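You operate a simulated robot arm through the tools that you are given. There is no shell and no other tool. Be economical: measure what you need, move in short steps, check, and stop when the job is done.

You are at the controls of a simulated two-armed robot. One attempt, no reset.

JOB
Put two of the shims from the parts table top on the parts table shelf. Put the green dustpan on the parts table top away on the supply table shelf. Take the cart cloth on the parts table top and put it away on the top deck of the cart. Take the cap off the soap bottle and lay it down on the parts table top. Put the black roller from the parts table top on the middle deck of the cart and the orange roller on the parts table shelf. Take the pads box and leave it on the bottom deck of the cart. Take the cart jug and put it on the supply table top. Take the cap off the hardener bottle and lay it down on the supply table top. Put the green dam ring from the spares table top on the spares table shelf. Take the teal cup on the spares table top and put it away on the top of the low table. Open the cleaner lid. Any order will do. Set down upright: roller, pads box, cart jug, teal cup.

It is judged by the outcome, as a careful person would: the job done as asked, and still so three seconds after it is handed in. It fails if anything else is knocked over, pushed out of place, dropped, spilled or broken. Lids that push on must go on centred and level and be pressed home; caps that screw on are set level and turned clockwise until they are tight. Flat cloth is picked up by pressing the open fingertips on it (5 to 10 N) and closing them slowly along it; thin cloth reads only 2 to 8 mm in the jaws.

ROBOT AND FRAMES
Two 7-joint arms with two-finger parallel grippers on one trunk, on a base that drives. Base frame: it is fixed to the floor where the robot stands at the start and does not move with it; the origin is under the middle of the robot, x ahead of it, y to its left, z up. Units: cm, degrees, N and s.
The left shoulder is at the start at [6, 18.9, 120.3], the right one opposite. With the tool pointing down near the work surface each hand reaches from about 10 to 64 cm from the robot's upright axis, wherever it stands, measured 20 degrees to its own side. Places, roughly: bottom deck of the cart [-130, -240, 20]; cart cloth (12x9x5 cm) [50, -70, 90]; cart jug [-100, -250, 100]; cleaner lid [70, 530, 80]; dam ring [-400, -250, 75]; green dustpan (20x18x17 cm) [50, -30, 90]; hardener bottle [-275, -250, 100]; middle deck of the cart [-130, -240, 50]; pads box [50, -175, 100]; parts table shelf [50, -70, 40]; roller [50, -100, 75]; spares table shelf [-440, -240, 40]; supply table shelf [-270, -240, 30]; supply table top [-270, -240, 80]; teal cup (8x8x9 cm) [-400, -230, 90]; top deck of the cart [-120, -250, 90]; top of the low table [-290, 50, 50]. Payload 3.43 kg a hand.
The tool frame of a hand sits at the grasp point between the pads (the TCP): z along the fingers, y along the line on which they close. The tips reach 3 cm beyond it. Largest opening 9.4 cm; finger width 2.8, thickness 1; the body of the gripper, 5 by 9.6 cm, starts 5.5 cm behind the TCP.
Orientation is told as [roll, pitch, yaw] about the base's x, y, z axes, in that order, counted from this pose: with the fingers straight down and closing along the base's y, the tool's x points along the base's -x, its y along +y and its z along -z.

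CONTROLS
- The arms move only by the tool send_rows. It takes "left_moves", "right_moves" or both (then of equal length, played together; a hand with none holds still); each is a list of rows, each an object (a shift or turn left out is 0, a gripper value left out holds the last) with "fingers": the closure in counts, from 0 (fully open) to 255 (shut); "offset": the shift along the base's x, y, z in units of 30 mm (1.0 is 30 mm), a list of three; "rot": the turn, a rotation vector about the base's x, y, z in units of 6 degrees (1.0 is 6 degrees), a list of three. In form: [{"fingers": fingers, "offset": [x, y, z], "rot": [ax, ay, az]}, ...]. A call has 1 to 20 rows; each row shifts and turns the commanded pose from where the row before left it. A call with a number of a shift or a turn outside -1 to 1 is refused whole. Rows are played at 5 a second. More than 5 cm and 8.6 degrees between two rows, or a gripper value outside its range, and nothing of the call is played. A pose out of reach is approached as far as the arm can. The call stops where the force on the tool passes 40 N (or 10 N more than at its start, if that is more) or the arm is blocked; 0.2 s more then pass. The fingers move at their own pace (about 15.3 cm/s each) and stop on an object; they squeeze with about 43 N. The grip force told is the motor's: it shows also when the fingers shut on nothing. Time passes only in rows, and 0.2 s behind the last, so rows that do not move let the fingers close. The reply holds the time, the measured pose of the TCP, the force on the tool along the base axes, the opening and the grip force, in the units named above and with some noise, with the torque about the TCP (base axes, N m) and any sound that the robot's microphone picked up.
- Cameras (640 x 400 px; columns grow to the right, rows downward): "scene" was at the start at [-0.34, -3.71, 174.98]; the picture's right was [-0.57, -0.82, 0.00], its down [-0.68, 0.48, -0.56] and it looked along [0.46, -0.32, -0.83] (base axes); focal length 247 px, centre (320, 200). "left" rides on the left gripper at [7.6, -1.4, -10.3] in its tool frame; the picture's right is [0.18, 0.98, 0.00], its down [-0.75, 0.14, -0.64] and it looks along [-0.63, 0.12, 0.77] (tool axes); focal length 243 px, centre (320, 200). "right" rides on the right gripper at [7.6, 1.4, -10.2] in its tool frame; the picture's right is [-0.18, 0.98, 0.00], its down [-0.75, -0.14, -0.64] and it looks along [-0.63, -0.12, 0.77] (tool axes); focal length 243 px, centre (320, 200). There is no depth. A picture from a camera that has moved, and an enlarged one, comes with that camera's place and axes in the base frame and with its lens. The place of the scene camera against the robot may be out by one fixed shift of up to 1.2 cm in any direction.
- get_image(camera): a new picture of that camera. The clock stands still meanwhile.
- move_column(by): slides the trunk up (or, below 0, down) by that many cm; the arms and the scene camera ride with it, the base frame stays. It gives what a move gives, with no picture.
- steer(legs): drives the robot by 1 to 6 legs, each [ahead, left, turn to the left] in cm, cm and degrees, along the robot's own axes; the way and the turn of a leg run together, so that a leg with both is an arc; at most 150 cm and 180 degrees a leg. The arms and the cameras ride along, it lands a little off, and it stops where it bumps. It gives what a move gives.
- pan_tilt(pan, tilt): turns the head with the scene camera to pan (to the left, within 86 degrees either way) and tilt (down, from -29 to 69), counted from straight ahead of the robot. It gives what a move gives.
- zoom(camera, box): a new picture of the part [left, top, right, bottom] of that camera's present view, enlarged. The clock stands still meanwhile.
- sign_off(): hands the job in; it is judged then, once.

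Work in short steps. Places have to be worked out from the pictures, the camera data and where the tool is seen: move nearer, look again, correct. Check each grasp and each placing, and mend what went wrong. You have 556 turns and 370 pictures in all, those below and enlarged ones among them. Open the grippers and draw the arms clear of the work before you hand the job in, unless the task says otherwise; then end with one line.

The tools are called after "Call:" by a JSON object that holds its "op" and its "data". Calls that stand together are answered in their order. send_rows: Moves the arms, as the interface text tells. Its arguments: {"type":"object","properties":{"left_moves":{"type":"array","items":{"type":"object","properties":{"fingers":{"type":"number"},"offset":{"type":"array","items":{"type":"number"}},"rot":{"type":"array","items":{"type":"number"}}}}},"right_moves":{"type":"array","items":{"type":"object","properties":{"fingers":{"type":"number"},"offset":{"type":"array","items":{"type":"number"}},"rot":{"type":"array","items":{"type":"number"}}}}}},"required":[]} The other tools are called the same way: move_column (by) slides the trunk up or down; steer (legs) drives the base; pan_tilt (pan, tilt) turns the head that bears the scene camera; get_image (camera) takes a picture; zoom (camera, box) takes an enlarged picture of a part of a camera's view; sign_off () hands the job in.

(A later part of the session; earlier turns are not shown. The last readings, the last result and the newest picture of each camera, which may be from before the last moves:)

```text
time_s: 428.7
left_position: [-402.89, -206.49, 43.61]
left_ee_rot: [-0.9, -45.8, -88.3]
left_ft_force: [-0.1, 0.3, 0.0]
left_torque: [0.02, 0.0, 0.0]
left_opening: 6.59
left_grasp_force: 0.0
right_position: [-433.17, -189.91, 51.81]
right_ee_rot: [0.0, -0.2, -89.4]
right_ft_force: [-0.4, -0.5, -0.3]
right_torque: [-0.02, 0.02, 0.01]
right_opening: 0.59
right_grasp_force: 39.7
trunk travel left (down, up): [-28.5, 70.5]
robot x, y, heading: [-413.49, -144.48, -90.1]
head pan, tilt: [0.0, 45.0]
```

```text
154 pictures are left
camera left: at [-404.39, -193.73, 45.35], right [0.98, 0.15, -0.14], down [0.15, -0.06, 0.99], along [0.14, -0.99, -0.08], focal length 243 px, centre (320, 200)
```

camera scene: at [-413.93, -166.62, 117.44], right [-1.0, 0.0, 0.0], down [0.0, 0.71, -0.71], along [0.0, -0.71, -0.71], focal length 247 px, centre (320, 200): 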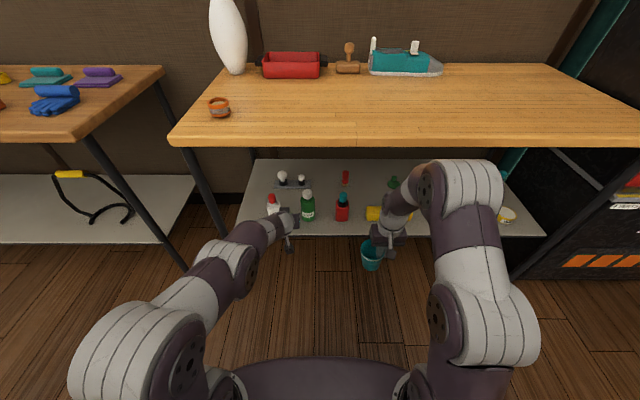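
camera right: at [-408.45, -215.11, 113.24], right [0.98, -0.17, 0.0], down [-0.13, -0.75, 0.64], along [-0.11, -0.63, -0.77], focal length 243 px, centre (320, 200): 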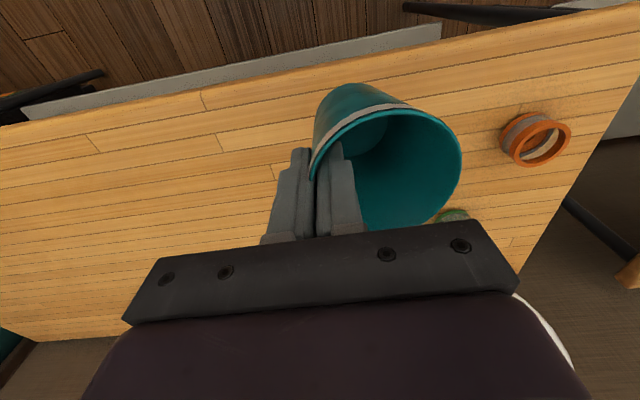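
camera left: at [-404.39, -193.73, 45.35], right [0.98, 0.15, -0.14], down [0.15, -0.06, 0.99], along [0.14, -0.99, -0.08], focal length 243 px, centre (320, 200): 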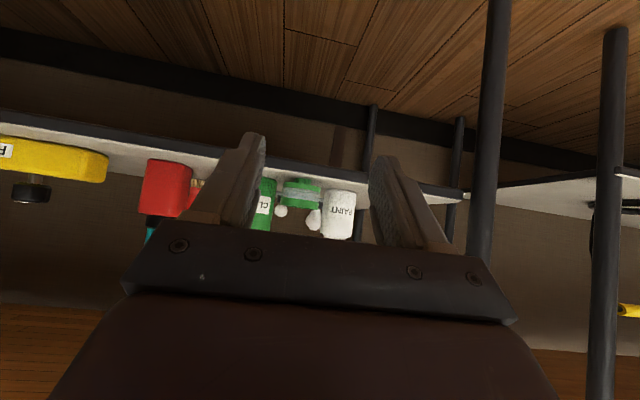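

The ring stands on the shelf. Now the cup: I raise the trunk, turn round and look for the low table.

Call:
{"op": "move_column", "data": {"by": 30}}

Call:
{"op": "steer", "data": {"legs": [[-25, 0, 0], [0, 0, 150]]}}

Call:
{"op": "pan_tilt", "data": {"pan": 0, "tilt": 20}}

Call:
{"op": "get_image", "data": {"camera": "scene"}}

```text
time_s: 431.7
left_position: [-402.8, -206.47, 73.62]
left_ee_rot: [-0.9, -45.8, -88.1]
left_ft_force: [0.1, -0.3, 0.0]
left_torque: [-0.03, -0.01, 0.03]
left_opening: 6.61
left_grasp_force: 0.1
right_position: [-433.03, -189.82, 81.75]
right_ee_rot: [-0.1, -0.1, -89.3]
right_ft_force: [-0.3, 0.0, 0.4]
right_torque: [0.0, 0.02, -0.01]
right_opening: 0.58
right_grasp_force: 40.6
trunk travel left (down, up): [-58.5, 40.5]
robot x, y, heading: [-413.8, -144.87, -90.0]
head pan, tilt: [0.0, 45.0]
```

```text
time_s: 439.6
left_position: [-390.38, -61.34, 73.66]
left_ee_rot: [-0.9, -45.8, 60.0]
left_ft_force: [1.1, -0.7, -0.6]
left_torque: [-0.01, 0.0, 0.01]
left_opening: 6.6
left_grasp_force: 0.0
right_position: [-373.49, -91.35, 81.8]
right_ee_rot: [0.0, 0.0, 58.9]
right_ft_force: [0.3, -0.3, 0.5]
right_torque: [0.0, -0.02, -0.02]
right_opening: 0.59
right_grasp_force: 40.0
trunk travel left (down, up): [-58.5, 40.5]
robot x, y, heading: [-413.95, -119.44, 58.0]
head pan, tilt: [0.0, 45.0]
```

```text
time_s: 440.5
left_position: [-390.34, -61.33, 73.62]
left_ee_rot: [-0.9, -45.9, 60.0]
left_ft_force: [-0.3, 0.2, 0.8]
left_torque: [0.0, -0.01, -0.03]
left_opening: 6.6
left_grasp_force: 0.0
right_position: [-373.35, -91.3, 81.87]
right_ee_rot: [0.0, -0.1, 59.0]
right_ft_force: [0.6, -0.5, 0.0]
right_torque: [-0.01, -0.01, 0.04]
right_opening: 0.61
right_grasp_force: 40.3
trunk travel left (down, up): [-58.5, 40.5]
robot x, y, heading: [-413.66, -119.5, 57.9]
head pan, tilt: [0.0, 20.0]
```

```text
153 pictures are left
camera scene: at [-412.1, -116.34, 151.3], right [0.85, -0.53, 0.0], down [-0.18, -0.29, -0.94], along [0.49, 0.8, -0.34], focal length 247 px, centre (320, 200)
```

scene: 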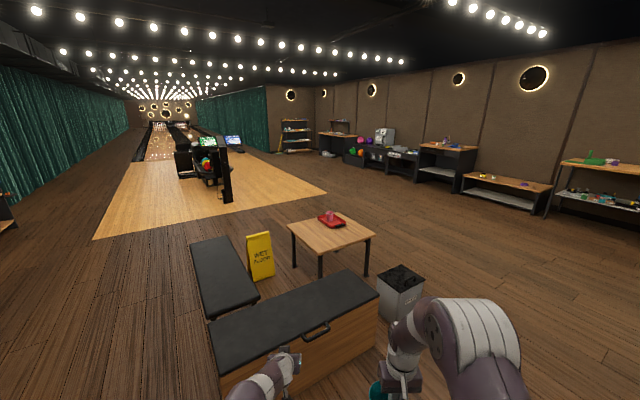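

The low table stands near (-300, 45) with benches on its near and left sides and a bin by the corner. I go round and come from its +x side.

Call:
{"op": "steer", "data": {"legs": [[0, 0, -58], [150, 0, 0], [60, 0, 0], [0, 150, 0]]}}

Call:
{"op": "pan_tilt", "data": {"pan": 80, "tilt": 25}}

Call:
{"op": "get_image", "data": {"camera": "scene"}}

```text
time_s: 460.8
left_position: [-136.95, 41.4, 73.69]
left_ee_rot: [-0.8, -45.7, 0.2]
left_ft_force: [1.0, 0.1, 0.1]
left_torque: [0.0, 0.01, 0.01]
left_opening: 6.6
left_grasp_force: 0.0
right_position: [-154.39, 11.55, 81.87]
right_ee_rot: [0.0, 0.0, -0.9]
right_ft_force: [-0.5, -0.6, -0.6]
right_torque: [-0.02, -0.01, -0.04]
right_opening: 0.6
right_grasp_force: 40.1
trunk travel left (down, up): [-58.5, 40.5]
robot x, y, heading: [-198.88, 31.99, -1.9]
head pan, tilt: [0.0, 20.0]
```

```text
time_s: 462.4
left_position: [-136.96, 41.33, 73.66]
left_ee_rot: [-0.7, -45.8, 0.2]
left_ft_force: [0.3, 0.1, -0.2]
left_torque: [0.0, 0.04, -0.01]
left_opening: 6.64
left_grasp_force: 0.0
right_position: [-154.29, 11.8, 81.89]
right_ee_rot: [0.0, -0.1, -0.8]
right_ft_force: [-0.5, -0.3, 0.7]
right_torque: [0.01, -0.01, -0.01]
right_opening: 0.57
right_grasp_force: 40.2
trunk travel left (down, up): [-58.5, 40.5]
robot x, y, heading: [-199.17, 32.49, -1.5]
head pan, tilt: [80.0, 25.0]
```

```text
152 pictures are left
camera scene: at [-203.33, 41.72, 150.5], right [0.98, -0.2, 0.0], down [-0.09, -0.41, -0.91], along [0.18, 0.89, -0.42], focal length 247 px, centre (320, 200)
```

scene: 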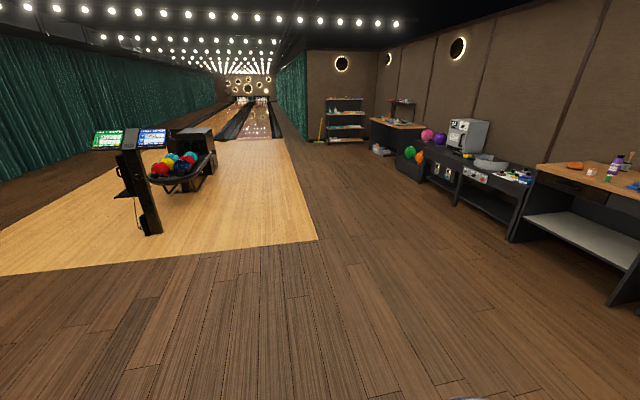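

Call:
{"op": "steer", "data": {"legs": [[20, 0, 0], [0, 0, -178]]}}

Call:
{"op": "pan_tilt", "data": {"pan": 0, "tilt": 40}}

Call:
{"op": "get_image", "data": {"camera": "scene"}}

```text
time_s: 471.1
left_position: [-240.38, 18.33, 73.7]
left_ee_rot: [-0.8, -45.7, -176.0]
left_ft_force: [0.6, 0.9, -0.3]
left_torque: [-0.01, -0.02, 0.01]
left_opening: 6.58
left_grasp_force: 0.1
right_position: [-225.01, 49.12, 81.83]
right_ee_rot: [0.0, -0.1, -177.0]
right_ft_force: [0.1, -1.2, 0.3]
right_torque: [0.02, -0.03, -0.06]
right_opening: 0.62
right_grasp_force: 40.3
trunk travel left (down, up): [-58.5, 40.5]
robot x, y, heading: [-178.99, 31.96, -177.8]
head pan, tilt: [80.0, 25.0]
```

```text
time_s: 472.7
left_position: [-240.44, 18.29, 73.59]
left_ee_rot: [-0.8, -45.9, -175.8]
left_ft_force: [0.0, -0.4, 0.7]
left_torque: [-0.05, 0.04, -0.01]
left_opening: 6.61
left_grasp_force: 0.1
right_position: [-224.96, 49.02, 81.84]
right_ee_rot: [-0.1, -0.1, -177.0]
right_ft_force: [0.1, -0.6, 0.0]
right_torque: [0.01, 0.02, 0.02]
right_opening: 0.58
right_grasp_force: 39.6
trunk travel left (down, up): [-58.5, 40.5]
robot x, y, heading: [-178.98, 31.58, -177.8]
head pan, tilt: [0.0, 40.0]
```

```text
151 pictures are left
camera scene: at [-181.8, 31.91, 148.17], right [-0.04, 1.0, 0.0], down [0.64, 0.03, -0.77], along [-0.77, -0.03, -0.64], focal length 247 px, centre (320, 200)
```

scene: 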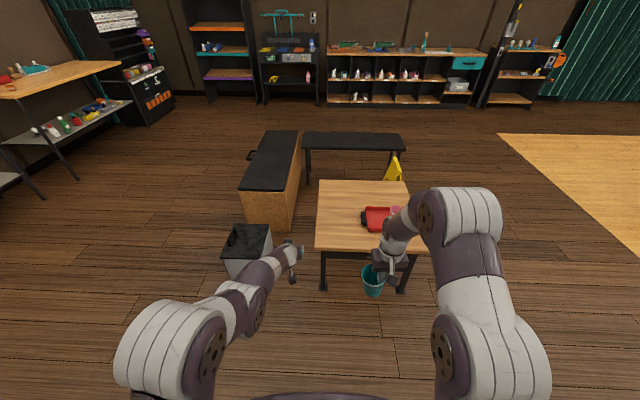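

The low table spans x -321…-261, y 27…83, with the red tray at (-284, 60). I bring the cup over its free near-left part.

Call:
{"op": "steer", "data": {"legs": [[38, 6, -2]]}}

Call:
{"op": "send_rows", "data": {"right_moves": [{"offset": [-0.8, 0, -0.3]}, {"offset": [-0.8, 0, -0.6]}, {"offset": [-0.8, 0, -0.6]}, {"offset": [-0.7, 0, -0.6]}, {"offset": [0, 0, -1]}, {}]}}

Call:
{"op": "get_image", "data": {"camera": "scene"}}

Call:
{"op": "get_image", "data": {"camera": "right"}}

```text
time_s: 475.1
left_position: [-278.62, 13.33, 73.55]
left_ee_rot: [-0.9, -45.8, -177.8]
left_ft_force: [-0.1, 0.0, 0.9]
left_torque: [-0.02, 0.02, -0.01]
left_opening: 6.62
left_grasp_force: 0.0
right_position: [-262.33, 43.52, 81.81]
right_ee_rot: [0.0, 0.0, -178.9]
right_ft_force: [-0.8, -0.4, -1.0]
right_torque: [0.04, -0.01, 0.04]
right_opening: 0.63
right_grasp_force: 40.0
trunk travel left (down, up): [-58.5, 40.5]
robot x, y, heading: [-217.29, 24.51, -179.7]
head pan, tilt: [0.0, 40.0]
```

```text
time_s: 476.5
left_position: [-278.83, 13.31, 73.79]
left_ee_rot: [-0.9, -45.7, -177.8]
left_ft_force: [0.2, -0.2, 0.4]
left_torque: [-0.01, 0.0, 0.0]
left_opening: 6.61
left_grasp_force: 0.0
right_position: [-271.5, 43.72, 72.48]
right_ee_rot: [0.0, -0.3, -178.9]
right_ft_force: [0.0, -0.8, 0.5]
right_torque: [0.01, -0.02, 0.01]
right_opening: 0.61
right_grasp_force: 39.8
trunk travel left (down, up): [-58.5, 40.5]
robot x, y, heading: [-216.77, 24.49, -179.7]
head pan, tilt: [0.0, 40.0]
```

```text
150 pictures are left
camera scene: at [-219.66, 25.0, 148.17], right [-0.01, 1.0, 0.0], down [0.64, 0.0, -0.77], along [-0.77, -0.01, -0.64], focal length 247 px, centre (320, 200)
```

scene: 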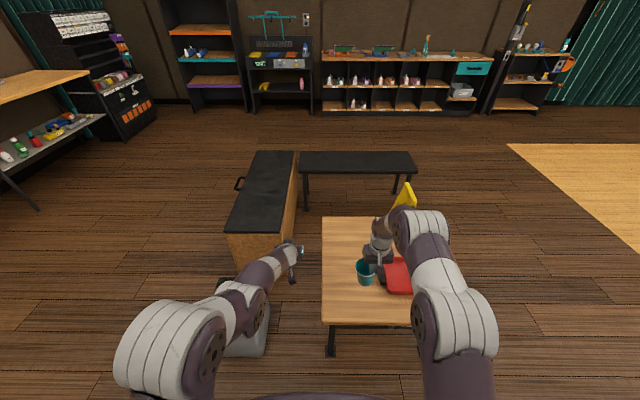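

```text
149 pictures are left
camera right: at [-264.08, 42.42, 82.84], right [-0.17, -0.99, 0.0], down [-0.76, 0.13, 0.64], along [-0.63, 0.11, -0.77], focal length 243 px, centre (320, 200)
```

right: 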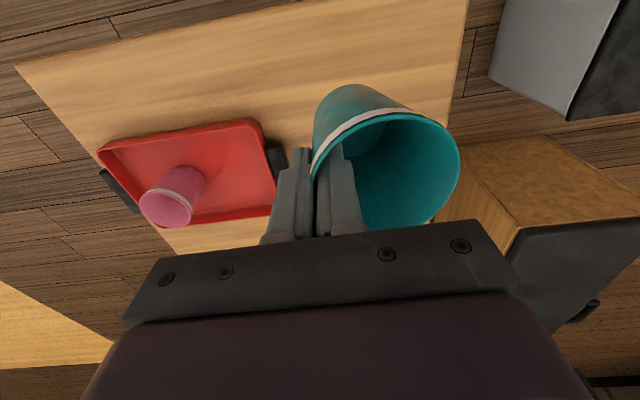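

Call:
{"op": "send_rows", "data": {"right_moves": [{"offset": [0, 0, -1]}, {"offset": [0, 0, -1]}, {"offset": [0, 0, -1]}, {"offset": [0, 0, -0.6]}, {"offset": [0, 0, -0.3]}, {"offset": [0, 0, -0.1]}, {}]}}

Call:
{"op": "get_image", "data": {"camera": "right"}}

```text
time_s: 478.1
left_position: [-278.74, 13.28, 73.62]
left_ee_rot: [-0.9, -45.8, -177.8]
left_ft_force: [0.1, -0.9, -0.3]
left_torque: [0.01, 0.01, 0.0]
left_opening: 6.62
left_grasp_force: 0.1
right_position: [-271.61, 43.67, 60.53]
right_ee_rot: [0.0, -0.1, -178.9]
right_ft_force: [0.3, -0.2, 0.7]
right_torque: [-0.03, 0.04, 0.0]
right_opening: 0.57
right_grasp_force: 40.0
trunk travel left (down, up): [-58.5, 40.5]
robot x, y, heading: [-217.01, 24.77, -179.5]
head pan, tilt: [0.0, 40.0]
```

```text
148 pictures are left
camera right: at [-264.14, 42.33, 70.9], right [-0.17, -0.99, 0.0], down [-0.76, 0.13, 0.64], along [-0.63, 0.11, -0.77], focal length 243 px, centre (320, 200)
```

right: 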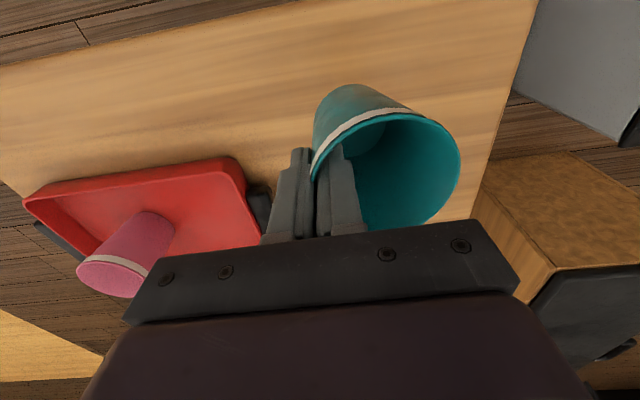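

Call:
{"op": "send_rows", "data": {"right_moves": [{"offset": [0, 0, -0.2]}, {"offset": [0, 0, -0.15]}, {"offset": [0, 0, -0.1]}, {"offset": [0, 0, -0.1]}, {"offset": [0, 0, -0.1]}]}}

```text
time_s: 479.3
left_position: [-278.61, 13.36, 73.65]
left_ee_rot: [-0.8, -45.8, -177.8]
left_ft_force: [0.5, -1.8, -0.2]
left_torque: [0.0, 0.0, 0.0]
left_opening: 6.62
left_grasp_force: 0.1
right_position: [-271.69, 43.55, 58.71]
right_ee_rot: [0.0, -0.1, -178.9]
right_ft_force: [-0.4, -0.3, -0.5]
right_torque: [0.03, 0.03, 0.0]
right_opening: 0.6
right_grasp_force: 40.1
trunk travel left (down, up): [-58.5, 40.5]
robot x, y, heading: [-217.03, 24.62, -179.8]
head pan, tilt: [0.0, 40.0]
```

Call:
{"op": "send_rows", "data": {"right_moves": [{"offset": [0, 0, -0.1]}, {"offset": [0, 0, -0.1]}, {"offset": [0, 0, -0.1]}, {"offset": [0, 0, -0.1]}, {"offset": [0, 0, -0.1]}]}}

```text
time_s: 480.5
left_position: [-278.71, 13.39, 73.7]
left_ee_rot: [-0.8, -45.8, -177.8]
left_ft_force: [0.8, 0.6, 0.0]
left_torque: [-0.03, 0.03, 0.02]
left_opening: 6.61
left_grasp_force: 0.1
right_position: [-271.59, 43.69, 57.01]
right_ee_rot: [0.0, -0.1, -178.9]
right_ft_force: [-0.2, -0.3, -0.4]
right_torque: [0.05, -0.03, -0.01]
right_opening: 0.59
right_grasp_force: 40.0
trunk travel left (down, up): [-58.5, 40.5]
robot x, y, heading: [-217.03, 24.43, -179.8]
head pan, tilt: [0.0, 40.0]
```

Call:
{"op": "send_rows", "data": {"right_moves": [{"offset": [0, 0, -0.1]}, {"offset": [0, 0, -0.1]}, {"offset": [0, 0, -0.1]}, {"offset": [0, 0, -0.1]}, {"offset": [0, 0, -0.1]}, {"offset": [0, 0, -0.1]}, {"offset": [0, 0, -0.1]}, {"offset": [0, 0, -0.1]}]}}

Call:
{"op": "get_image", "data": {"camera": "left"}}

```text
time_s: 482.3
left_position: [-278.81, 13.34, 73.65]
left_ee_rot: [-0.8, -45.8, -177.7]
left_ft_force: [0.1, 0.0, 0.4]
left_torque: [0.0, -0.01, 0.0]
left_opening: 6.6
left_grasp_force: 0.0
right_position: [-271.47, 43.67, 54.62]
right_ee_rot: [0.0, -0.2, -178.9]
right_ft_force: [0.7, 0.3, -0.9]
right_torque: [0.0, -0.02, -0.03]
right_opening: 0.6
right_grasp_force: 40.3
trunk travel left (down, up): [-58.5, 40.5]
robot x, y, heading: [-216.77, 24.83, -179.6]
head pan, tilt: [0.0, 40.0]
```

```text
147 pictures are left
camera left: at [-265.98, 15.17, 75.32], right [0.15, -0.98, -0.14], down [-0.06, -0.15, 0.99], along [-0.99, -0.14, -0.08], focal length 243 px, centre (320, 200)
```

left: 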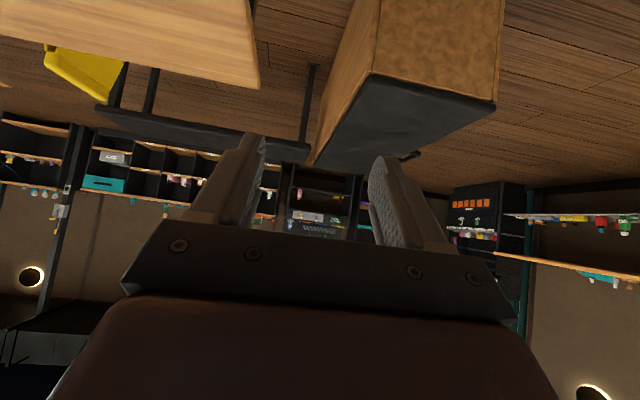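

Call:
{"op": "send_rows", "data": {"right_moves": [{"offset": [0, 0, -0.12]}, {"offset": [0, 0, -0.12]}, {"offset": [0, 0, -0.12]}, {"offset": [0, 0, -0.12]}, {"offset": [0, 0, -0.12]}, {"offset": [0, 0, -0.12]}, {"offset": [0, 0, -0.12]}, {"offset": [0, 0, -0.12]}]}}

Call:
{"op": "get_image", "data": {"camera": "right"}}

```text
time_s: 484.1
left_position: [-278.5, 13.2, 73.88]
left_ee_rot: [-1.0, -45.9, -177.8]
left_ft_force: [-0.1, 0.3, 0.0]
left_torque: [-0.02, 0.0, -0.02]
left_opening: 6.62
left_grasp_force: 0.0
right_position: [-271.69, 43.56, 52.01]
right_ee_rot: [0.0, -0.4, -178.9]
right_ft_force: [-8.3, 0.9, 36.6]
right_torque: [-1.83, 0.35, -0.49]
right_opening: 0.68
right_grasp_force: 41.0
trunk travel left (down, up): [-58.5, 40.5]
robot x, y, heading: [-217.13, 24.97, -179.5]
head pan, tilt: [0.0, 40.0]
```

```text
146 pictures are left
camera right: at [-264.1, 42.29, 62.43], right [-0.17, -0.99, 0.0], down [-0.75, 0.13, 0.65], along [-0.64, 0.11, -0.76], focal length 243 px, centre (320, 200)
```

right: 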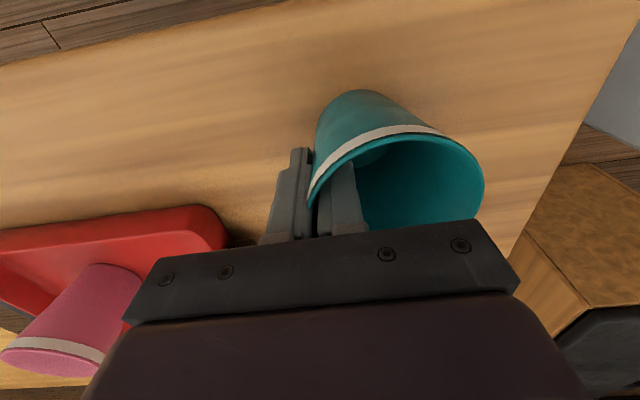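

Contact (table at about 44). I ease up 3 mm, then open a little so the cup settles.

Call:
{"op": "send_rows", "data": {"right_moves": [{"offset": [0, 0, 0.1]}, {"fingers": 225}, {"fingers": 200}, {}, {}]}}

Call:
{"op": "get_image", "data": {"camera": "right"}}

```text
time_s: 485.3
left_position: [-278.78, 13.33, 73.67]
left_ee_rot: [-0.8, -45.8, -177.8]
left_ft_force: [0.3, -0.6, 0.0]
left_torque: [-0.05, 0.0, -0.02]
left_opening: 6.56
left_grasp_force: 0.1
right_position: [-271.59, 43.67, 51.99]
right_ee_rot: [0.0, -0.1, -179.0]
right_ft_force: [0.3, -0.2, 0.0]
right_torque: [0.0, 0.03, 0.02]
right_opening: 2.05
right_grasp_force: 0.1
trunk travel left (down, up): [-58.5, 40.5]
robot x, y, heading: [-216.73, 24.69, -179.6]
head pan, tilt: [0.0, 40.0]
```

```text
145 pictures are left
camera right: at [-264.06, 42.36, 62.43], right [-0.17, -0.99, 0.0], down [-0.76, 0.13, 0.64], along [-0.63, 0.11, -0.77], focal length 243 px, centre (320, 200)
```

right: 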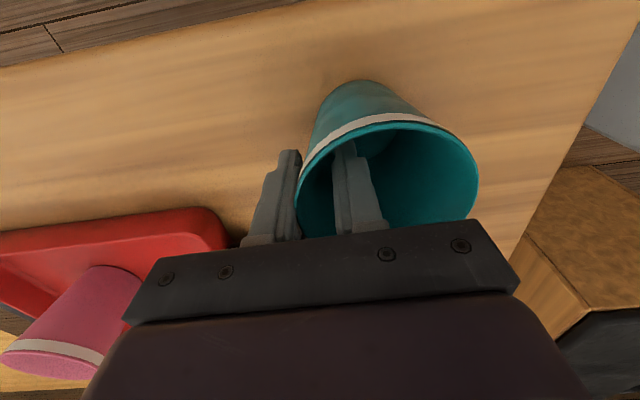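

Cup free. I lift the hand straight up and check.

Call:
{"op": "send_rows", "data": {"right_moves": [{"offset": [0, 0, 0.5]}, {"offset": [0, 0, 1]}, {"offset": [0, 0, 1]}, {"offset": [0, 0, 1]}, {"offset": [0, 0, 1]}, {"offset": [0, 0, 1]}, {"offset": [0, 0, 1]}, {}]}}

Call:
{"op": "get_image", "data": {"camera": "scene"}}

```text
time_s: 487.1
left_position: [-278.77, 13.27, 73.62]
left_ee_rot: [-0.9, -45.8, -177.8]
left_ft_force: [-0.1, -0.1, 1.4]
left_torque: [-0.03, 0.0, 0.03]
left_opening: 6.58
left_grasp_force: 0.2
right_position: [-271.77, 43.61, 71.98]
right_ee_rot: [0.1, 0.0, -178.9]
right_ft_force: [-0.9, 1.5, 0.5]
right_torque: [-0.02, 0.02, 0.02]
right_opening: 2.01
right_grasp_force: 0.0
trunk travel left (down, up): [-58.5, 40.5]
robot x, y, heading: [-216.94, 24.59, -179.6]
head pan, tilt: [0.0, 40.0]
```

```text
144 pictures are left
camera scene: at [-219.72, 25.03, 148.17], right [-0.01, 1.0, 0.0], down [0.64, 0.0, -0.77], along [-0.77, -0.01, -0.64], focal length 247 px, centre (320, 200)
```

scene: 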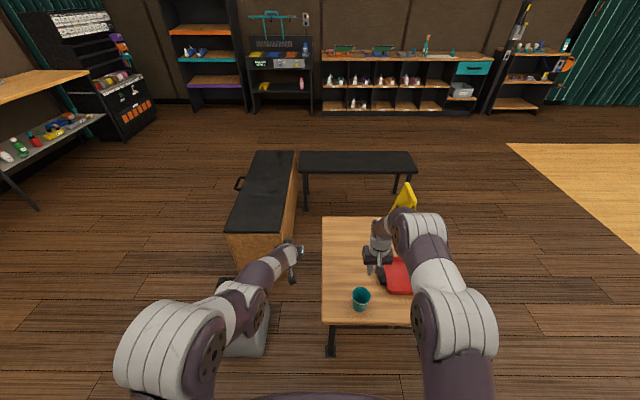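

The teal cup stands on the low table. Next the cleaner: I back off, turn and drive along the room in legs.

Call:
{"op": "steer", "data": {"legs": [[-40, 0, 0], [0, 0, -90], [0, -140, 0], [150, 0, 0], [150, 0, 0]]}}

Call:
{"op": "pan_tilt", "data": {"pan": -20, "tilt": 20}}

Call:
{"op": "get_image", "data": {"camera": "scene"}}

```text
time_s: 514.2
left_position: [-61.33, 398.98, 73.72]
left_ee_rot: [-0.8, -45.8, 92.3]
left_ft_force: [-0.5, -0.1, 0.0]
left_torque: [0.0, 0.01, -0.03]
left_opening: 6.6
left_grasp_force: 0.0
right_position: [-30.99, 392.14, 71.76]
right_ee_rot: [0.0, -0.1, 91.2]
right_ft_force: [-0.3, 0.3, 0.5]
right_torque: [0.02, -0.03, 0.0]
right_opening: 2.04
right_grasp_force: 0.1
trunk travel left (down, up): [-58.5, 40.5]
robot x, y, heading: [-50.08, 337.64, 90.5]
head pan, tilt: [0.0, 40.0]
```

```text
time_s: 515.1
left_position: [-61.28, 399.07, 73.61]
left_ee_rot: [-0.8, -45.8, 92.4]
left_ft_force: [-0.6, 0.6, 0.0]
left_torque: [0.02, 0.01, -0.02]
left_opening: 6.59
left_grasp_force: 0.1
right_position: [-30.9, 392.09, 71.82]
right_ee_rot: [0.0, 0.0, 91.1]
right_ft_force: [-0.3, 0.3, -0.6]
right_torque: [0.03, -0.01, 0.02]
right_opening: 2.02
right_grasp_force: 0.0
trunk travel left (down, up): [-58.5, 40.5]
robot x, y, heading: [-49.99, 337.33, 90.4]
head pan, tilt: [-20.0, 20.0]
```

```text
143 pictures are left
camera scene: at [-46.83, 340.52, 151.3], right [0.94, -0.33, 0.0], down [-0.11, -0.32, -0.94], along [0.31, 0.89, -0.34], focal length 247 px, centre (320, 200)
```

scene: 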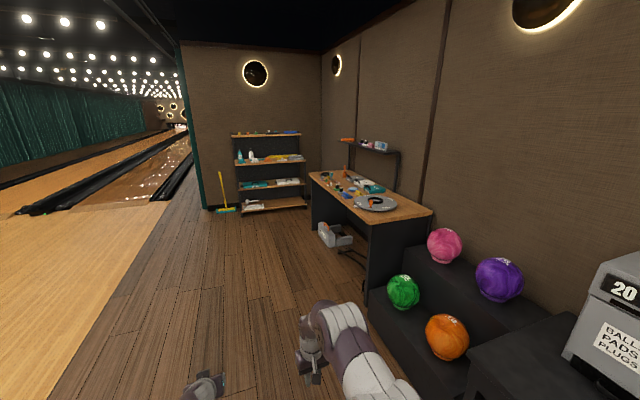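

Call:
{"op": "zoom", "data": {"camera": "scene", "box": [290, 130, 450, 270]}}

Call:
{"op": "steer", "data": {"legs": [[110, -5, 0]]}}

Call:
{"op": "pan_tilt", "data": {"pan": -70, "tilt": 35}}

Call:
{"op": "get_image", "data": {"camera": "scene"}}

```text
2.86 times, centred on (370, 200) of scene
camera zoom: at [-46.83, 340.52, 151.3], right [0.94, -0.33, 0.0], down [-0.11, -0.32, -0.94], along [0.31, 0.89, -0.34], focal length 706 px, centre (177, 200)
```

zoom: 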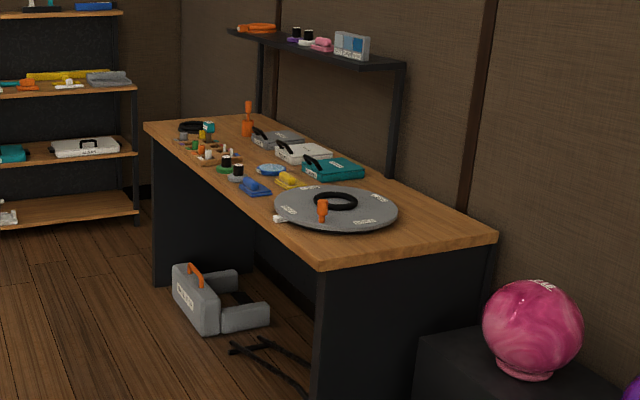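

```text
time_s: 520.7
left_position: [-56.13, 508.94, 73.62]
left_ee_rot: [-0.9, -45.8, 91.7]
left_ft_force: [-0.5, -0.2, -0.4]
left_torque: [0.02, 0.01, -0.02]
left_opening: 6.57
left_grasp_force: 0.2
right_position: [-25.79, 501.78, 71.85]
right_ee_rot: [0.0, -0.1, 90.6]
right_ft_force: [-0.2, -0.1, 0.4]
right_torque: [0.02, -0.05, 0.01]
right_opening: 2.05
right_grasp_force: 0.1
trunk travel left (down, up): [-58.5, 40.5]
robot x, y, heading: [-45.01, 446.75, 89.8]
head pan, tilt: [-20.0, 20.0]
```

```text
time_s: 521.9
left_position: [-56.24, 508.96, 73.61]
left_ee_rot: [-0.9, -45.7, 91.7]
left_ft_force: [0.3, 0.1, -0.2]
left_torque: [0.0, 0.02, 0.0]
left_opening: 6.58
left_grasp_force: 0.1
right_position: [-25.79, 501.75, 71.88]
right_ee_rot: [0.0, -0.1, 90.6]
right_ft_force: [0.0, -1.2, -0.2]
right_torque: [-0.01, 0.01, 0.04]
right_opening: 2.03
right_grasp_force: 0.0
trunk travel left (down, up): [-58.5, 40.5]
robot x, y, heading: [-45.25, 447.43, 89.9]
head pan, tilt: [-70.0, 35.0]
```

```text
141 pictures are left
camera scene: at [-37.19, 444.55, 148.93], right [0.34, -0.94, 0.0], down [-0.54, -0.2, -0.82], along [0.77, 0.28, -0.57], focal length 247 px, centre (320, 200)
```

scene: 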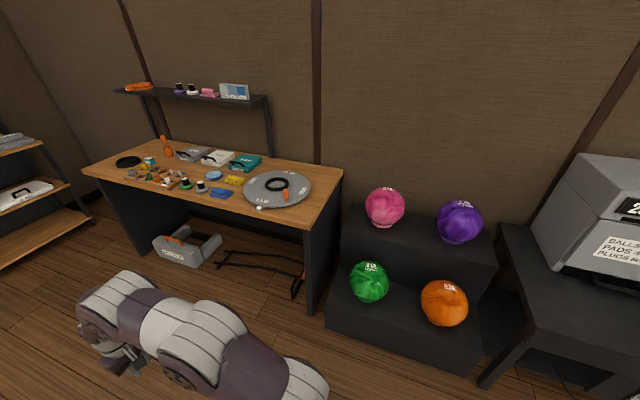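

Call:
{"op": "zoom", "data": {"camera": "scene", "box": [80, 130, 340, 230]}}

Call:
{"op": "zoom", "data": {"camera": "scene", "box": [160, 140, 280, 200]}}

```text
2.46 times, centred on (210, 180) of scene
camera zoom: at [-37.19, 444.55, 148.93], right [0.34, -0.94, 0.0], down [-0.54, -0.2, -0.82], along [0.77, 0.28, -0.57], focal length 609 px, centre (591, 249)
```

zoom: 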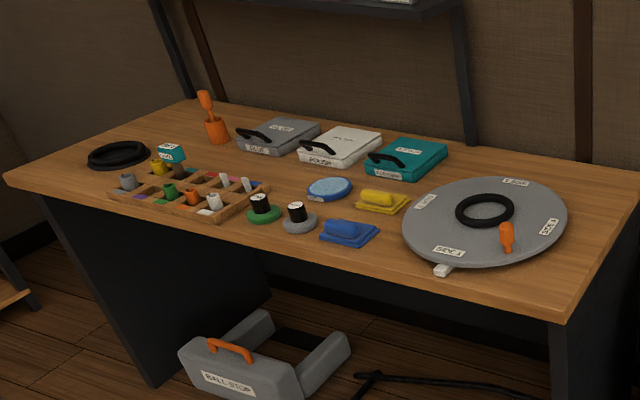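

```text
5.33 times, centred on (220, 170) of scene
camera zoom: at [-37.19, 444.55, 148.93], right [0.34, -0.94, 0.0], down [-0.54, -0.2, -0.82], along [0.77, 0.28, -0.57], focal length 1319 px, centre (853, 360)
```

zoom: 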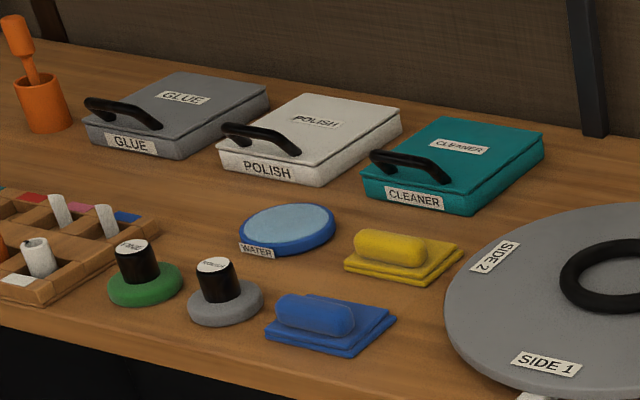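

The teal CLEANER box is at about (60–73, 521–535); its lid has a black handle at the front and hinges at the back. I turn to face the table, move up and look with the right hand.

Call:
{"op": "move_column", "data": {"by": 21}}

Call:
{"op": "steer", "data": {"legs": [[0, 0, -90], [0, 88, 0]]}}

Call:
{"op": "pan_tilt", "data": {"pan": 0, "tilt": 45}}

Call:
{"op": "get_image", "data": {"camera": "scene"}}

```text
time_s: 524.1
left_position: [-56.04, 508.9, 94.58]
left_ee_rot: [-0.8, -45.8, 91.7]
left_ft_force: [0.0, -0.1, 0.4]
left_torque: [-0.02, -0.03, -0.03]
left_opening: 6.6
left_grasp_force: 0.0
right_position: [-25.8, 501.69, 92.78]
right_ee_rot: [0.0, -0.2, 90.5]
right_ft_force: [-0.5, -0.8, -0.2]
right_torque: [0.01, 0.01, -0.05]
right_opening: 2.01
right_grasp_force: 0.0
trunk travel left (down, up): [-79.5, 19.5]
robot x, y, heading: [-45.37, 447.41, 89.8]
head pan, tilt: [-70.0, 35.0]
```

```text
time_s: 532.6
left_position: [17.17, 545.75, 94.63]
left_ee_rot: [-0.7, -45.8, 1.0]
left_ft_force: [0.0, -0.3, 0.1]
left_torque: [-0.01, 0.01, 0.01]
left_opening: 6.61
left_grasp_force: 0.1
right_position: [9.67, 515.36, 92.8]
right_ee_rot: [0.0, -0.1, -0.2]
right_ft_force: [0.4, -0.3, 0.1]
right_torque: [0.0, 0.0, 0.0]
right_opening: 2.06
right_grasp_force: 0.2
trunk travel left (down, up): [-79.5, 19.5]
robot x, y, heading: [-44.88, 535.7, -0.9]
head pan, tilt: [-70.0, 35.0]
```

```text
time_s: 534.0
left_position: [17.17, 545.43, 94.6]
left_ee_rot: [-0.8, -45.8, 1.0]
left_ft_force: [-0.2, -0.6, 1.2]
left_torque: [0.02, -0.02, 0.03]
left_opening: 6.59
left_grasp_force: 0.0
right_position: [9.75, 515.31, 92.8]
right_ee_rot: [-0.1, -0.1, -0.1]
right_ft_force: [0.7, 0.0, 0.4]
right_torque: [-0.03, 0.02, 0.0]
right_opening: 2.04
right_grasp_force: 0.1
trunk travel left (down, up): [-79.5, 19.5]
robot x, y, heading: [-44.62, 535.6, -0.9]
head pan, tilt: [0.0, 45.0]
```

```text
138 pictures are left
camera scene: at [-42.71, 535.76, 168.45], right [-0.01, -1.0, 0.0], down [-0.71, 0.01, -0.71], along [0.71, -0.01, -0.71], focal length 247 px, centre (320, 200)
```

scene: 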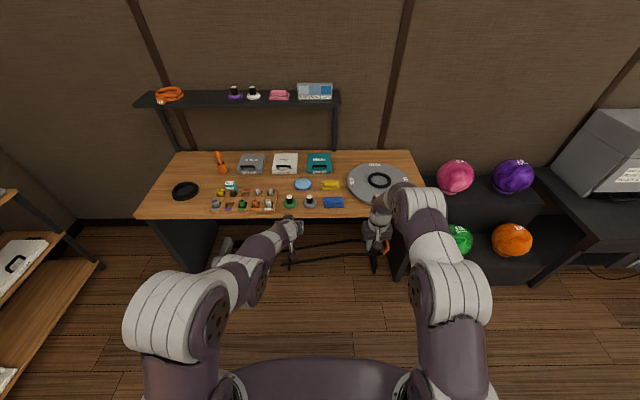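

I raise and pull in the right hand, and bring the left hand (pitched 45°) before the cleaner's handle.

Call:
{"op": "send_rows", "data": {"left_moves": [{"offset": [0, 0, 0.7], "fingers": 0}, {"offset": [0, 0, 0.7]}, {}, {}, {}, {}], "right_moves": [{"offset": [0, 0, 1]}, {"offset": [0, 0, 1]}, {"offset": [-1, 0, 0.5]}, {"offset": [-1, 0, 0]}, {"offset": [-1, 0, 0]}, {}]}}

Call:
{"op": "steer", "data": {"legs": [[27, -11, 0.9]]}}

Call:
{"op": "get_image", "data": {"camera": "left"}}

Call:
{"op": "zoom", "data": {"camera": "left", "box": [200, 0, 500, 180]}}

```text
time_s: 535.4
left_position: [17.31, 545.59, 98.82]
left_ee_rot: [-0.8, -45.8, 1.1]
left_ft_force: [-0.1, -0.5, -0.4]
left_torque: [0.0, -0.03, 0.03]
left_opening: 9.4
left_grasp_force: 0.1
right_position: [0.62, 515.38, 100.21]
right_ee_rot: [0.1, 0.0, -0.1]
right_ft_force: [1.0, 0.7, 0.4]
right_torque: [0.02, 0.05, 0.0]
right_opening: 2.03
right_grasp_force: 0.1
trunk travel left (down, up): [-79.5, 19.5]
robot x, y, heading: [-44.3, 535.45, -0.8]
head pan, tilt: [0.0, 45.0]
```

```text
time_s: 537.4
left_position: [43.7, 535.07, 98.82]
left_ee_rot: [-0.7, -45.8, 1.7]
left_ft_force: [0.6, -0.5, 0.4]
left_torque: [-0.01, 0.0, -0.02]
left_opening: 9.41
left_grasp_force: 0.0
right_position: [27.46, 504.79, 100.31]
right_ee_rot: [0.1, -0.1, 0.7]
right_ft_force: [0.9, 0.4, 0.0]
right_torque: [0.02, -0.02, -0.03]
right_opening: 2.05
right_grasp_force: 0.0
trunk travel left (down, up): [-79.5, 19.5]
robot x, y, heading: [-17.88, 524.33, -0.1]
head pan, tilt: [0.0, 45.0]
```

```text
137 pictures are left
camera left: at [31.13, 533.5, 100.47], right [-0.15, 0.98, -0.14], down [0.06, 0.15, 0.99], along [0.99, 0.14, -0.08], focal length 243 px, centre (320, 200)
```

left: 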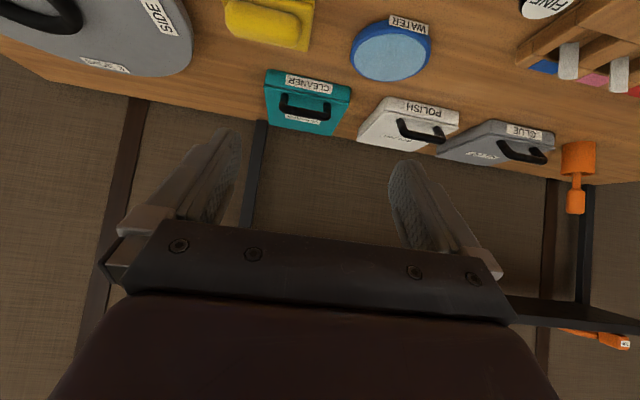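

```text
2.13 times, centred on (350, 90) of left
camera zoom: at [31.13, 533.5, 100.47], right [-0.15, 0.98, -0.14], down [0.06, 0.15, 0.99], along [0.99, 0.14, -0.08], focal length 518 px, centre (256, 435)
```

zoom: 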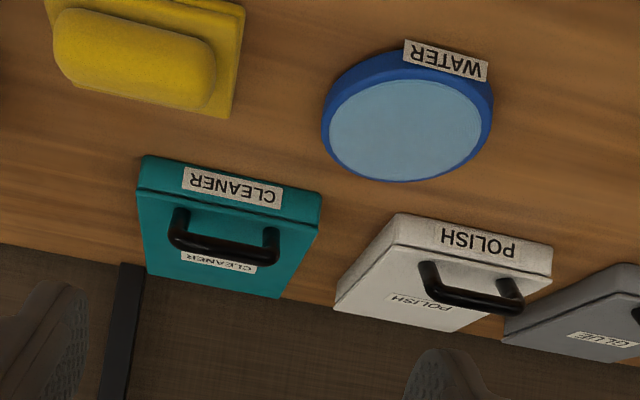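

The handle is a U-bar standing about 2 cm above the lid at (59.5, 531–537, 88); the hinge is at x ≈ 69.5. I will pinch the handle's two ends with the left hand, lift the lid part way, then push it over with the right hand from beneath.

Call:
{"op": "send_rows", "data": {"left_moves": [{"offset": [-0.5, 0, 0], "rot": [0, 0.9, 0]}, {"offset": [-0.5, 0, 0], "rot": [0, 0.9, 0]}, {"offset": [-0.3, -0.2, 0], "rot": [0.1, 0.9, -0.2]}, {}]}}

Call:
{"op": "steer", "data": {"legs": [[16, 0, 0]]}}

Call:
{"op": "get_image", "data": {"camera": "left"}}

Call:
{"op": "get_image", "data": {"camera": "scene"}}

```text
time_s: 538.4
left_position: [39.66, 534.4, 98.66]
left_ee_rot: [0.3, -29.6, -0.1]
left_ft_force: [0.6, -1.0, -0.4]
left_torque: [-0.04, -0.02, -0.05]
left_opening: 9.4
left_grasp_force: 0.0
right_position: [27.43, 504.73, 100.32]
right_ee_rot: [0.0, -0.1, 0.7]
right_ft_force: [-0.8, -0.4, 0.8]
right_torque: [0.03, 0.03, -0.01]
right_opening: 2.01
right_grasp_force: 0.0
trunk travel left (down, up): [-79.5, 19.5]
robot x, y, heading: [-18.14, 524.35, 0.0]
head pan, tilt: [0.0, 45.0]
```

```text
time_s: 539.9
left_position: [55.73, 534.46, 98.71]
left_ee_rot: [0.4, -29.7, -0.2]
left_ft_force: [0.5, 0.8, 0.2]
left_torque: [-0.05, -0.04, -0.01]
left_opening: 9.4
left_grasp_force: 0.0
right_position: [43.31, 504.67, 100.33]
right_ee_rot: [0.0, -0.2, 0.5]
right_ft_force: [-1.1, -0.5, 0.4]
right_torque: [0.02, -0.01, 0.0]
right_opening: 2.05
right_grasp_force: 0.0
trunk travel left (down, up): [-79.5, 19.5]
robot x, y, heading: [-1.8, 523.93, -0.1]
head pan, tilt: [0.0, 45.0]
```

```text
135 pictures are left
camera left: at [44.12, 533.04, 103.81], right [-0.16, 0.98, -0.09], down [0.34, 0.14, 0.93], along [0.93, 0.12, -0.35], focal length 243 px, centre (320, 200)
```

left: 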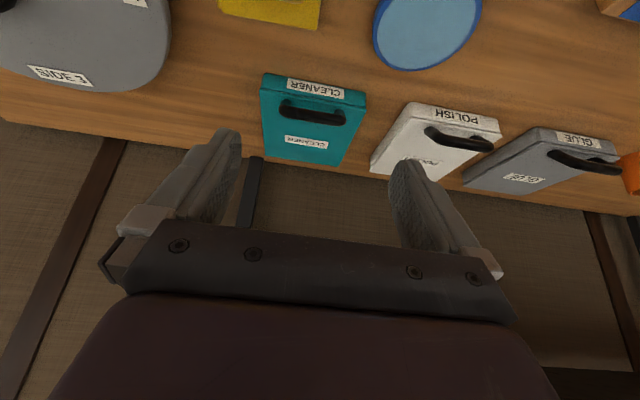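

```text
134 pictures are left
camera scene: at [-0.22, 524.55, 168.45], right [0.0, -1.0, 0.0], down [-0.71, 0.0, -0.71], along [0.71, 0.0, -0.71], focal length 247 px, centre (320, 200)
```

scene: 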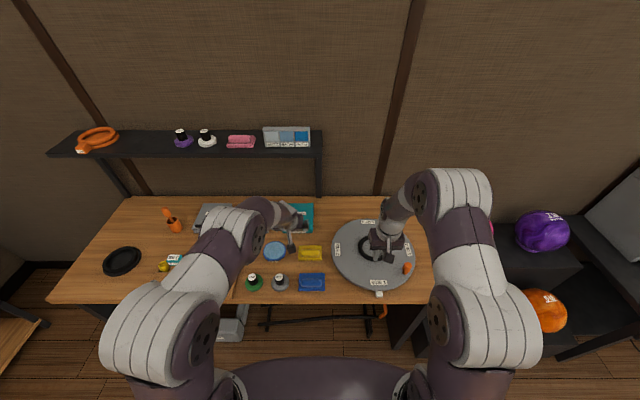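

Two views together put this table at z ≈ 79: handle bar at (67.2, 534.3, 84.4), hinge near x 80. I drive 8 cm closer and lower the left hand astride the handle.

Call:
{"op": "steer", "data": {"legs": [[7.5, 0, 0]]}}

Call:
{"op": "send_rows", "data": {"left_moves": [{"offset": [0.3, 0, -0.8]}, {"offset": [0.2, 0, -0.8]}, {"offset": [0.2, 0, -0.8]}, {"offset": [0, 0, -0.6]}, {}]}}

Call:
{"op": "get_image", "data": {"camera": "left"}}

```text
time_s: 540.9
left_position: [63.31, 534.51, 98.78]
left_ee_rot: [0.3, -29.7, -0.1]
left_ft_force: [0.4, 0.2, 0.6]
left_torque: [0.02, 0.01, 0.0]
left_opening: 9.4
left_grasp_force: 0.1
right_position: [50.9, 504.69, 100.36]
right_ee_rot: [0.0, -0.1, 0.7]
right_ft_force: [0.6, 0.0, -1.0]
right_torque: [0.01, -0.01, 0.02]
right_opening: 2.01
right_grasp_force: 0.1
trunk travel left (down, up): [-79.5, 19.5]
robot x, y, heading: [5.28, 524.42, -0.0]
head pan, tilt: [0.0, 45.0]
```

```text
time_s: 542.1
left_position: [65.37, 534.48, 89.54]
left_ee_rot: [0.3, -29.6, -0.1]
left_ft_force: [1.0, -0.7, 0.7]
left_torque: [-0.01, -0.01, 0.02]
left_opening: 9.41
left_grasp_force: 0.0
right_position: [51.01, 504.68, 100.34]
right_ee_rot: [-0.1, -0.1, 0.6]
right_ft_force: [1.1, 0.1, -0.3]
right_torque: [-0.01, 0.01, -0.02]
right_opening: 2.02
right_grasp_force: 0.0
trunk travel left (down, up): [-79.5, 19.5]
robot x, y, heading: [5.47, 524.27, 0.2]
head pan, tilt: [0.0, 45.0]
```

```text
133 pictures are left
camera left: at [53.83, 533.05, 94.58], right [-0.16, 0.98, -0.09], down [0.34, 0.14, 0.93], along [0.93, 0.12, -0.35], focal length 243 px, centre (320, 200)
```

left: 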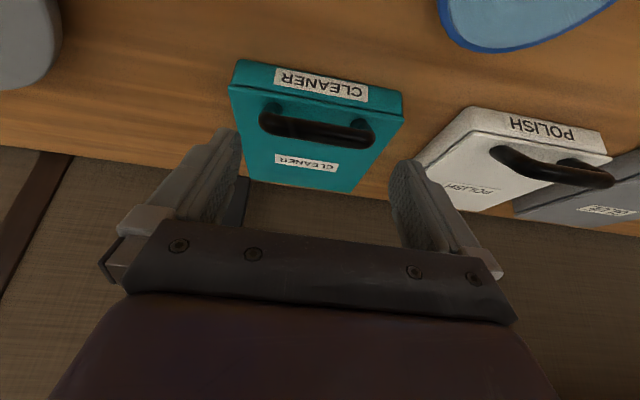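

Call:
{"op": "send_rows", "data": {"left_moves": [{"offset": [0.25, -0.08, -0.4]}, {"offset": [0.25, 0, -0.4]}, {"offset": [0, 0, -0.3]}, {}]}}

Call:
{"op": "get_image", "data": {"camera": "left"}}

```text
time_s: 543.1
left_position: [66.93, 534.19, 86.31]
left_ee_rot: [0.3, -29.6, -0.1]
left_ft_force: [-0.2, 0.3, 0.6]
left_torque: [-0.02, 0.0, 0.0]
left_opening: 9.41
left_grasp_force: 0.1
right_position: [50.81, 504.73, 100.32]
right_ee_rot: [-0.1, -0.1, 0.6]
right_ft_force: [-0.6, -0.3, 0.8]
right_torque: [0.02, 0.0, 0.0]
right_opening: 2.03
right_grasp_force: 0.0
trunk travel left (down, up): [-79.5, 19.5]
robot x, y, heading: [5.5, 524.05, 0.1]
head pan, tilt: [0.0, 45.0]
```

```text
132 pictures are left
camera left: at [55.29, 532.83, 91.42], right [-0.16, 0.98, -0.09], down [0.34, 0.14, 0.93], along [0.93, 0.12, -0.35], focal length 243 px, centre (320, 200)
```

left: 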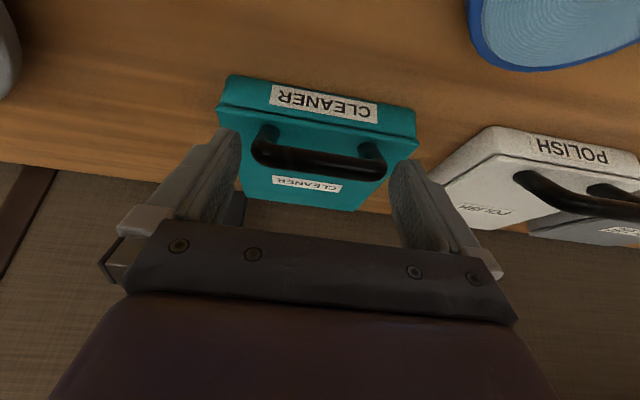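

Call:
{"op": "send_rows", "data": {"left_moves": [{"offset": [0, 0, -0.12]}, {"offset": [0, 0, -0.12]}, {}]}}

```text
time_s: 543.9
left_position: [66.77, 534.09, 85.78]
left_ee_rot: [0.4, -29.6, -0.3]
left_ft_force: [0.4, 0.2, -0.7]
left_torque: [0.02, 0.01, 0.02]
left_opening: 9.41
left_grasp_force: 0.2
right_position: [50.83, 504.73, 100.36]
right_ee_rot: [0.0, -0.1, 0.6]
right_ft_force: [-0.3, -0.6, 0.1]
right_torque: [0.01, -0.01, 0.02]
right_opening: 2.02
right_grasp_force: 0.0
trunk travel left (down, up): [-79.5, 19.5]
robot x, y, heading: [5.1, 523.95, -0.3]
head pan, tilt: [0.0, 45.0]
```

Call:
{"op": "send_rows", "data": {"left_moves": [{"offset": [0, 0, -0.1]}, {"fingers": 40}, {"fingers": 70}, {"fingers": 150}, {}, {}]}}

Call:
{"op": "get_image", "data": {"camera": "left"}}

```text
time_s: 545.3
left_position: [66.72, 534.28, 85.46]
left_ee_rot: [0.3, -29.5, -0.1]
left_ft_force: [0.0, 5.6, 0.6]
left_torque: [0.17, 0.06, -0.32]
left_opening: 8.24
left_grasp_force: 45.0
right_position: [50.91, 504.79, 100.49]
right_ee_rot: [0.0, -0.1, 0.7]
right_ft_force: [0.5, 0.8, 0.3]
right_torque: [0.0, -0.01, -0.01]
right_opening: 2.01
right_grasp_force: 0.0
trunk travel left (down, up): [-79.5, 19.5]
robot x, y, heading: [5.05, 524.11, -0.0]
head pan, tilt: [0.0, 45.0]
```

```text
131 pictures are left
camera left: at [55.16, 532.89, 90.46], right [-0.16, 0.98, -0.09], down [0.34, 0.14, 0.93], along [0.93, 0.12, -0.35], focal length 243 px, centre (320, 200)
```

left: 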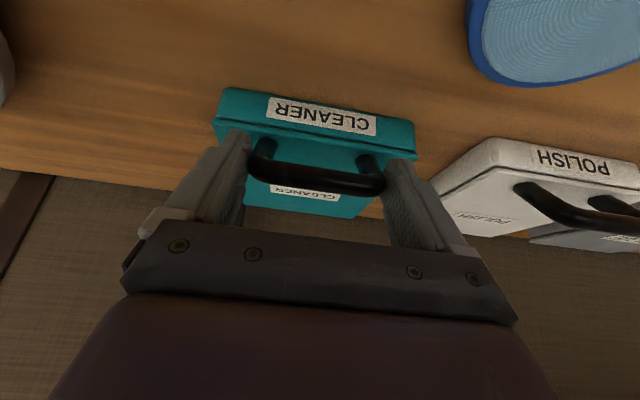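

The handle is pinched. I lift along the lid's arc, 20° first.

Call:
{"op": "send_rows", "data": {"left_moves": [{"offset": [0.08, 0, 0.37]}, {"offset": [0.12, 0, 0.36]}, {"offset": [0.15, 0, 0.35]}, {"offset": [0.18, 0, 0.34]}, {}]}}

Call:
{"op": "get_image", "data": {"camera": "left"}}

```text
time_s: 546.5
left_position: [68.16, 534.25, 89.6]
left_ee_rot: [0.3, -29.6, -0.1]
left_ft_force: [-15.3, 1.9, -2.4]
left_torque: [-0.1, 1.6, 0.1]
left_opening: 8.24
left_grasp_force: 44.8
right_position: [50.71, 504.85, 100.49]
right_ee_rot: [0.0, -0.2, 0.7]
right_ft_force: [0.0, 0.6, 0.4]
right_torque: [-0.01, -0.02, -0.01]
right_opening: 2.05
right_grasp_force: 0.1
trunk travel left (down, up): [-79.5, 19.5]
robot x, y, heading: [5.41, 524.25, -0.1]
head pan, tilt: [0.0, 45.0]
```

```text
130 pictures are left
camera left: at [56.62, 532.86, 94.79], right [-0.16, 0.98, -0.09], down [0.34, 0.14, 0.93], along [0.93, 0.12, -0.35], focal length 243 px, centre (320, 200)
```

left: 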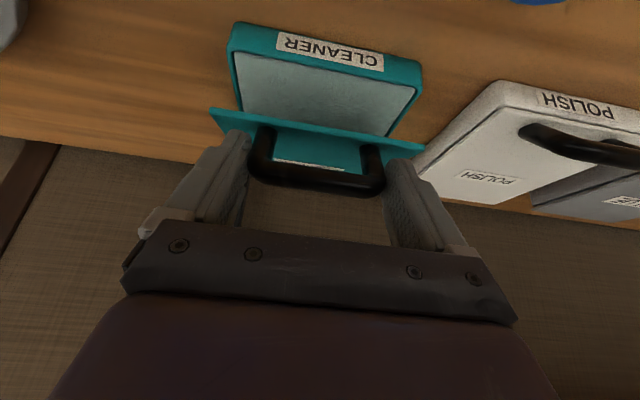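

The lid opens. The lid pushes back in x, so I add less x and go on.

Call:
{"op": "send_rows", "data": {"left_moves": [{"offset": [0, 0, 0.3]}, {"offset": [0.1, 0, 0.3]}, {"offset": [0.15, 0, 0.3]}, {}]}}

Call:
{"op": "get_image", "data": {"camera": "left"}}

```text
time_s: 547.5
left_position: [69.39, 534.27, 92.11]
left_ee_rot: [0.3, -29.4, -0.1]
left_ft_force: [10.0, 1.8, -15.3]
left_torque: [0.06, 1.11, -0.17]
left_opening: 8.23
left_grasp_force: 45.0
right_position: [51.21, 504.71, 100.28]
right_ee_rot: [0.0, 0.0, 0.7]
right_ft_force: [0.1, 0.0, 0.1]
right_torque: [0.03, 0.01, 0.0]
right_opening: 2.02
right_grasp_force: 0.0
trunk travel left (down, up): [-79.5, 19.5]
robot x, y, heading: [5.11, 524.29, -0.1]
head pan, tilt: [0.0, 45.0]
```

```text
129 pictures are left
camera left: at [57.83, 532.89, 97.22], right [-0.16, 0.98, -0.09], down [0.34, 0.14, 0.93], along [0.93, 0.12, -0.36], focal length 243 px, centre (320, 200)
```

left: 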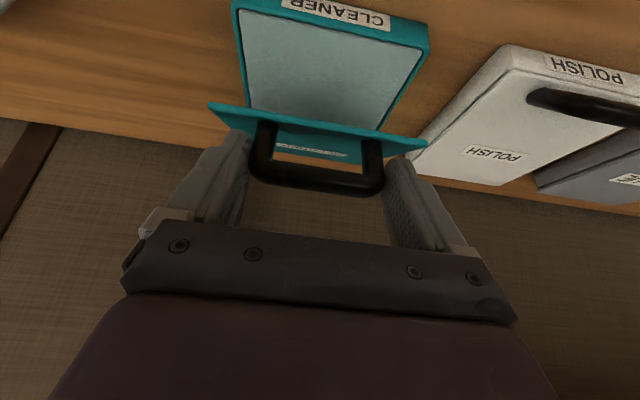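

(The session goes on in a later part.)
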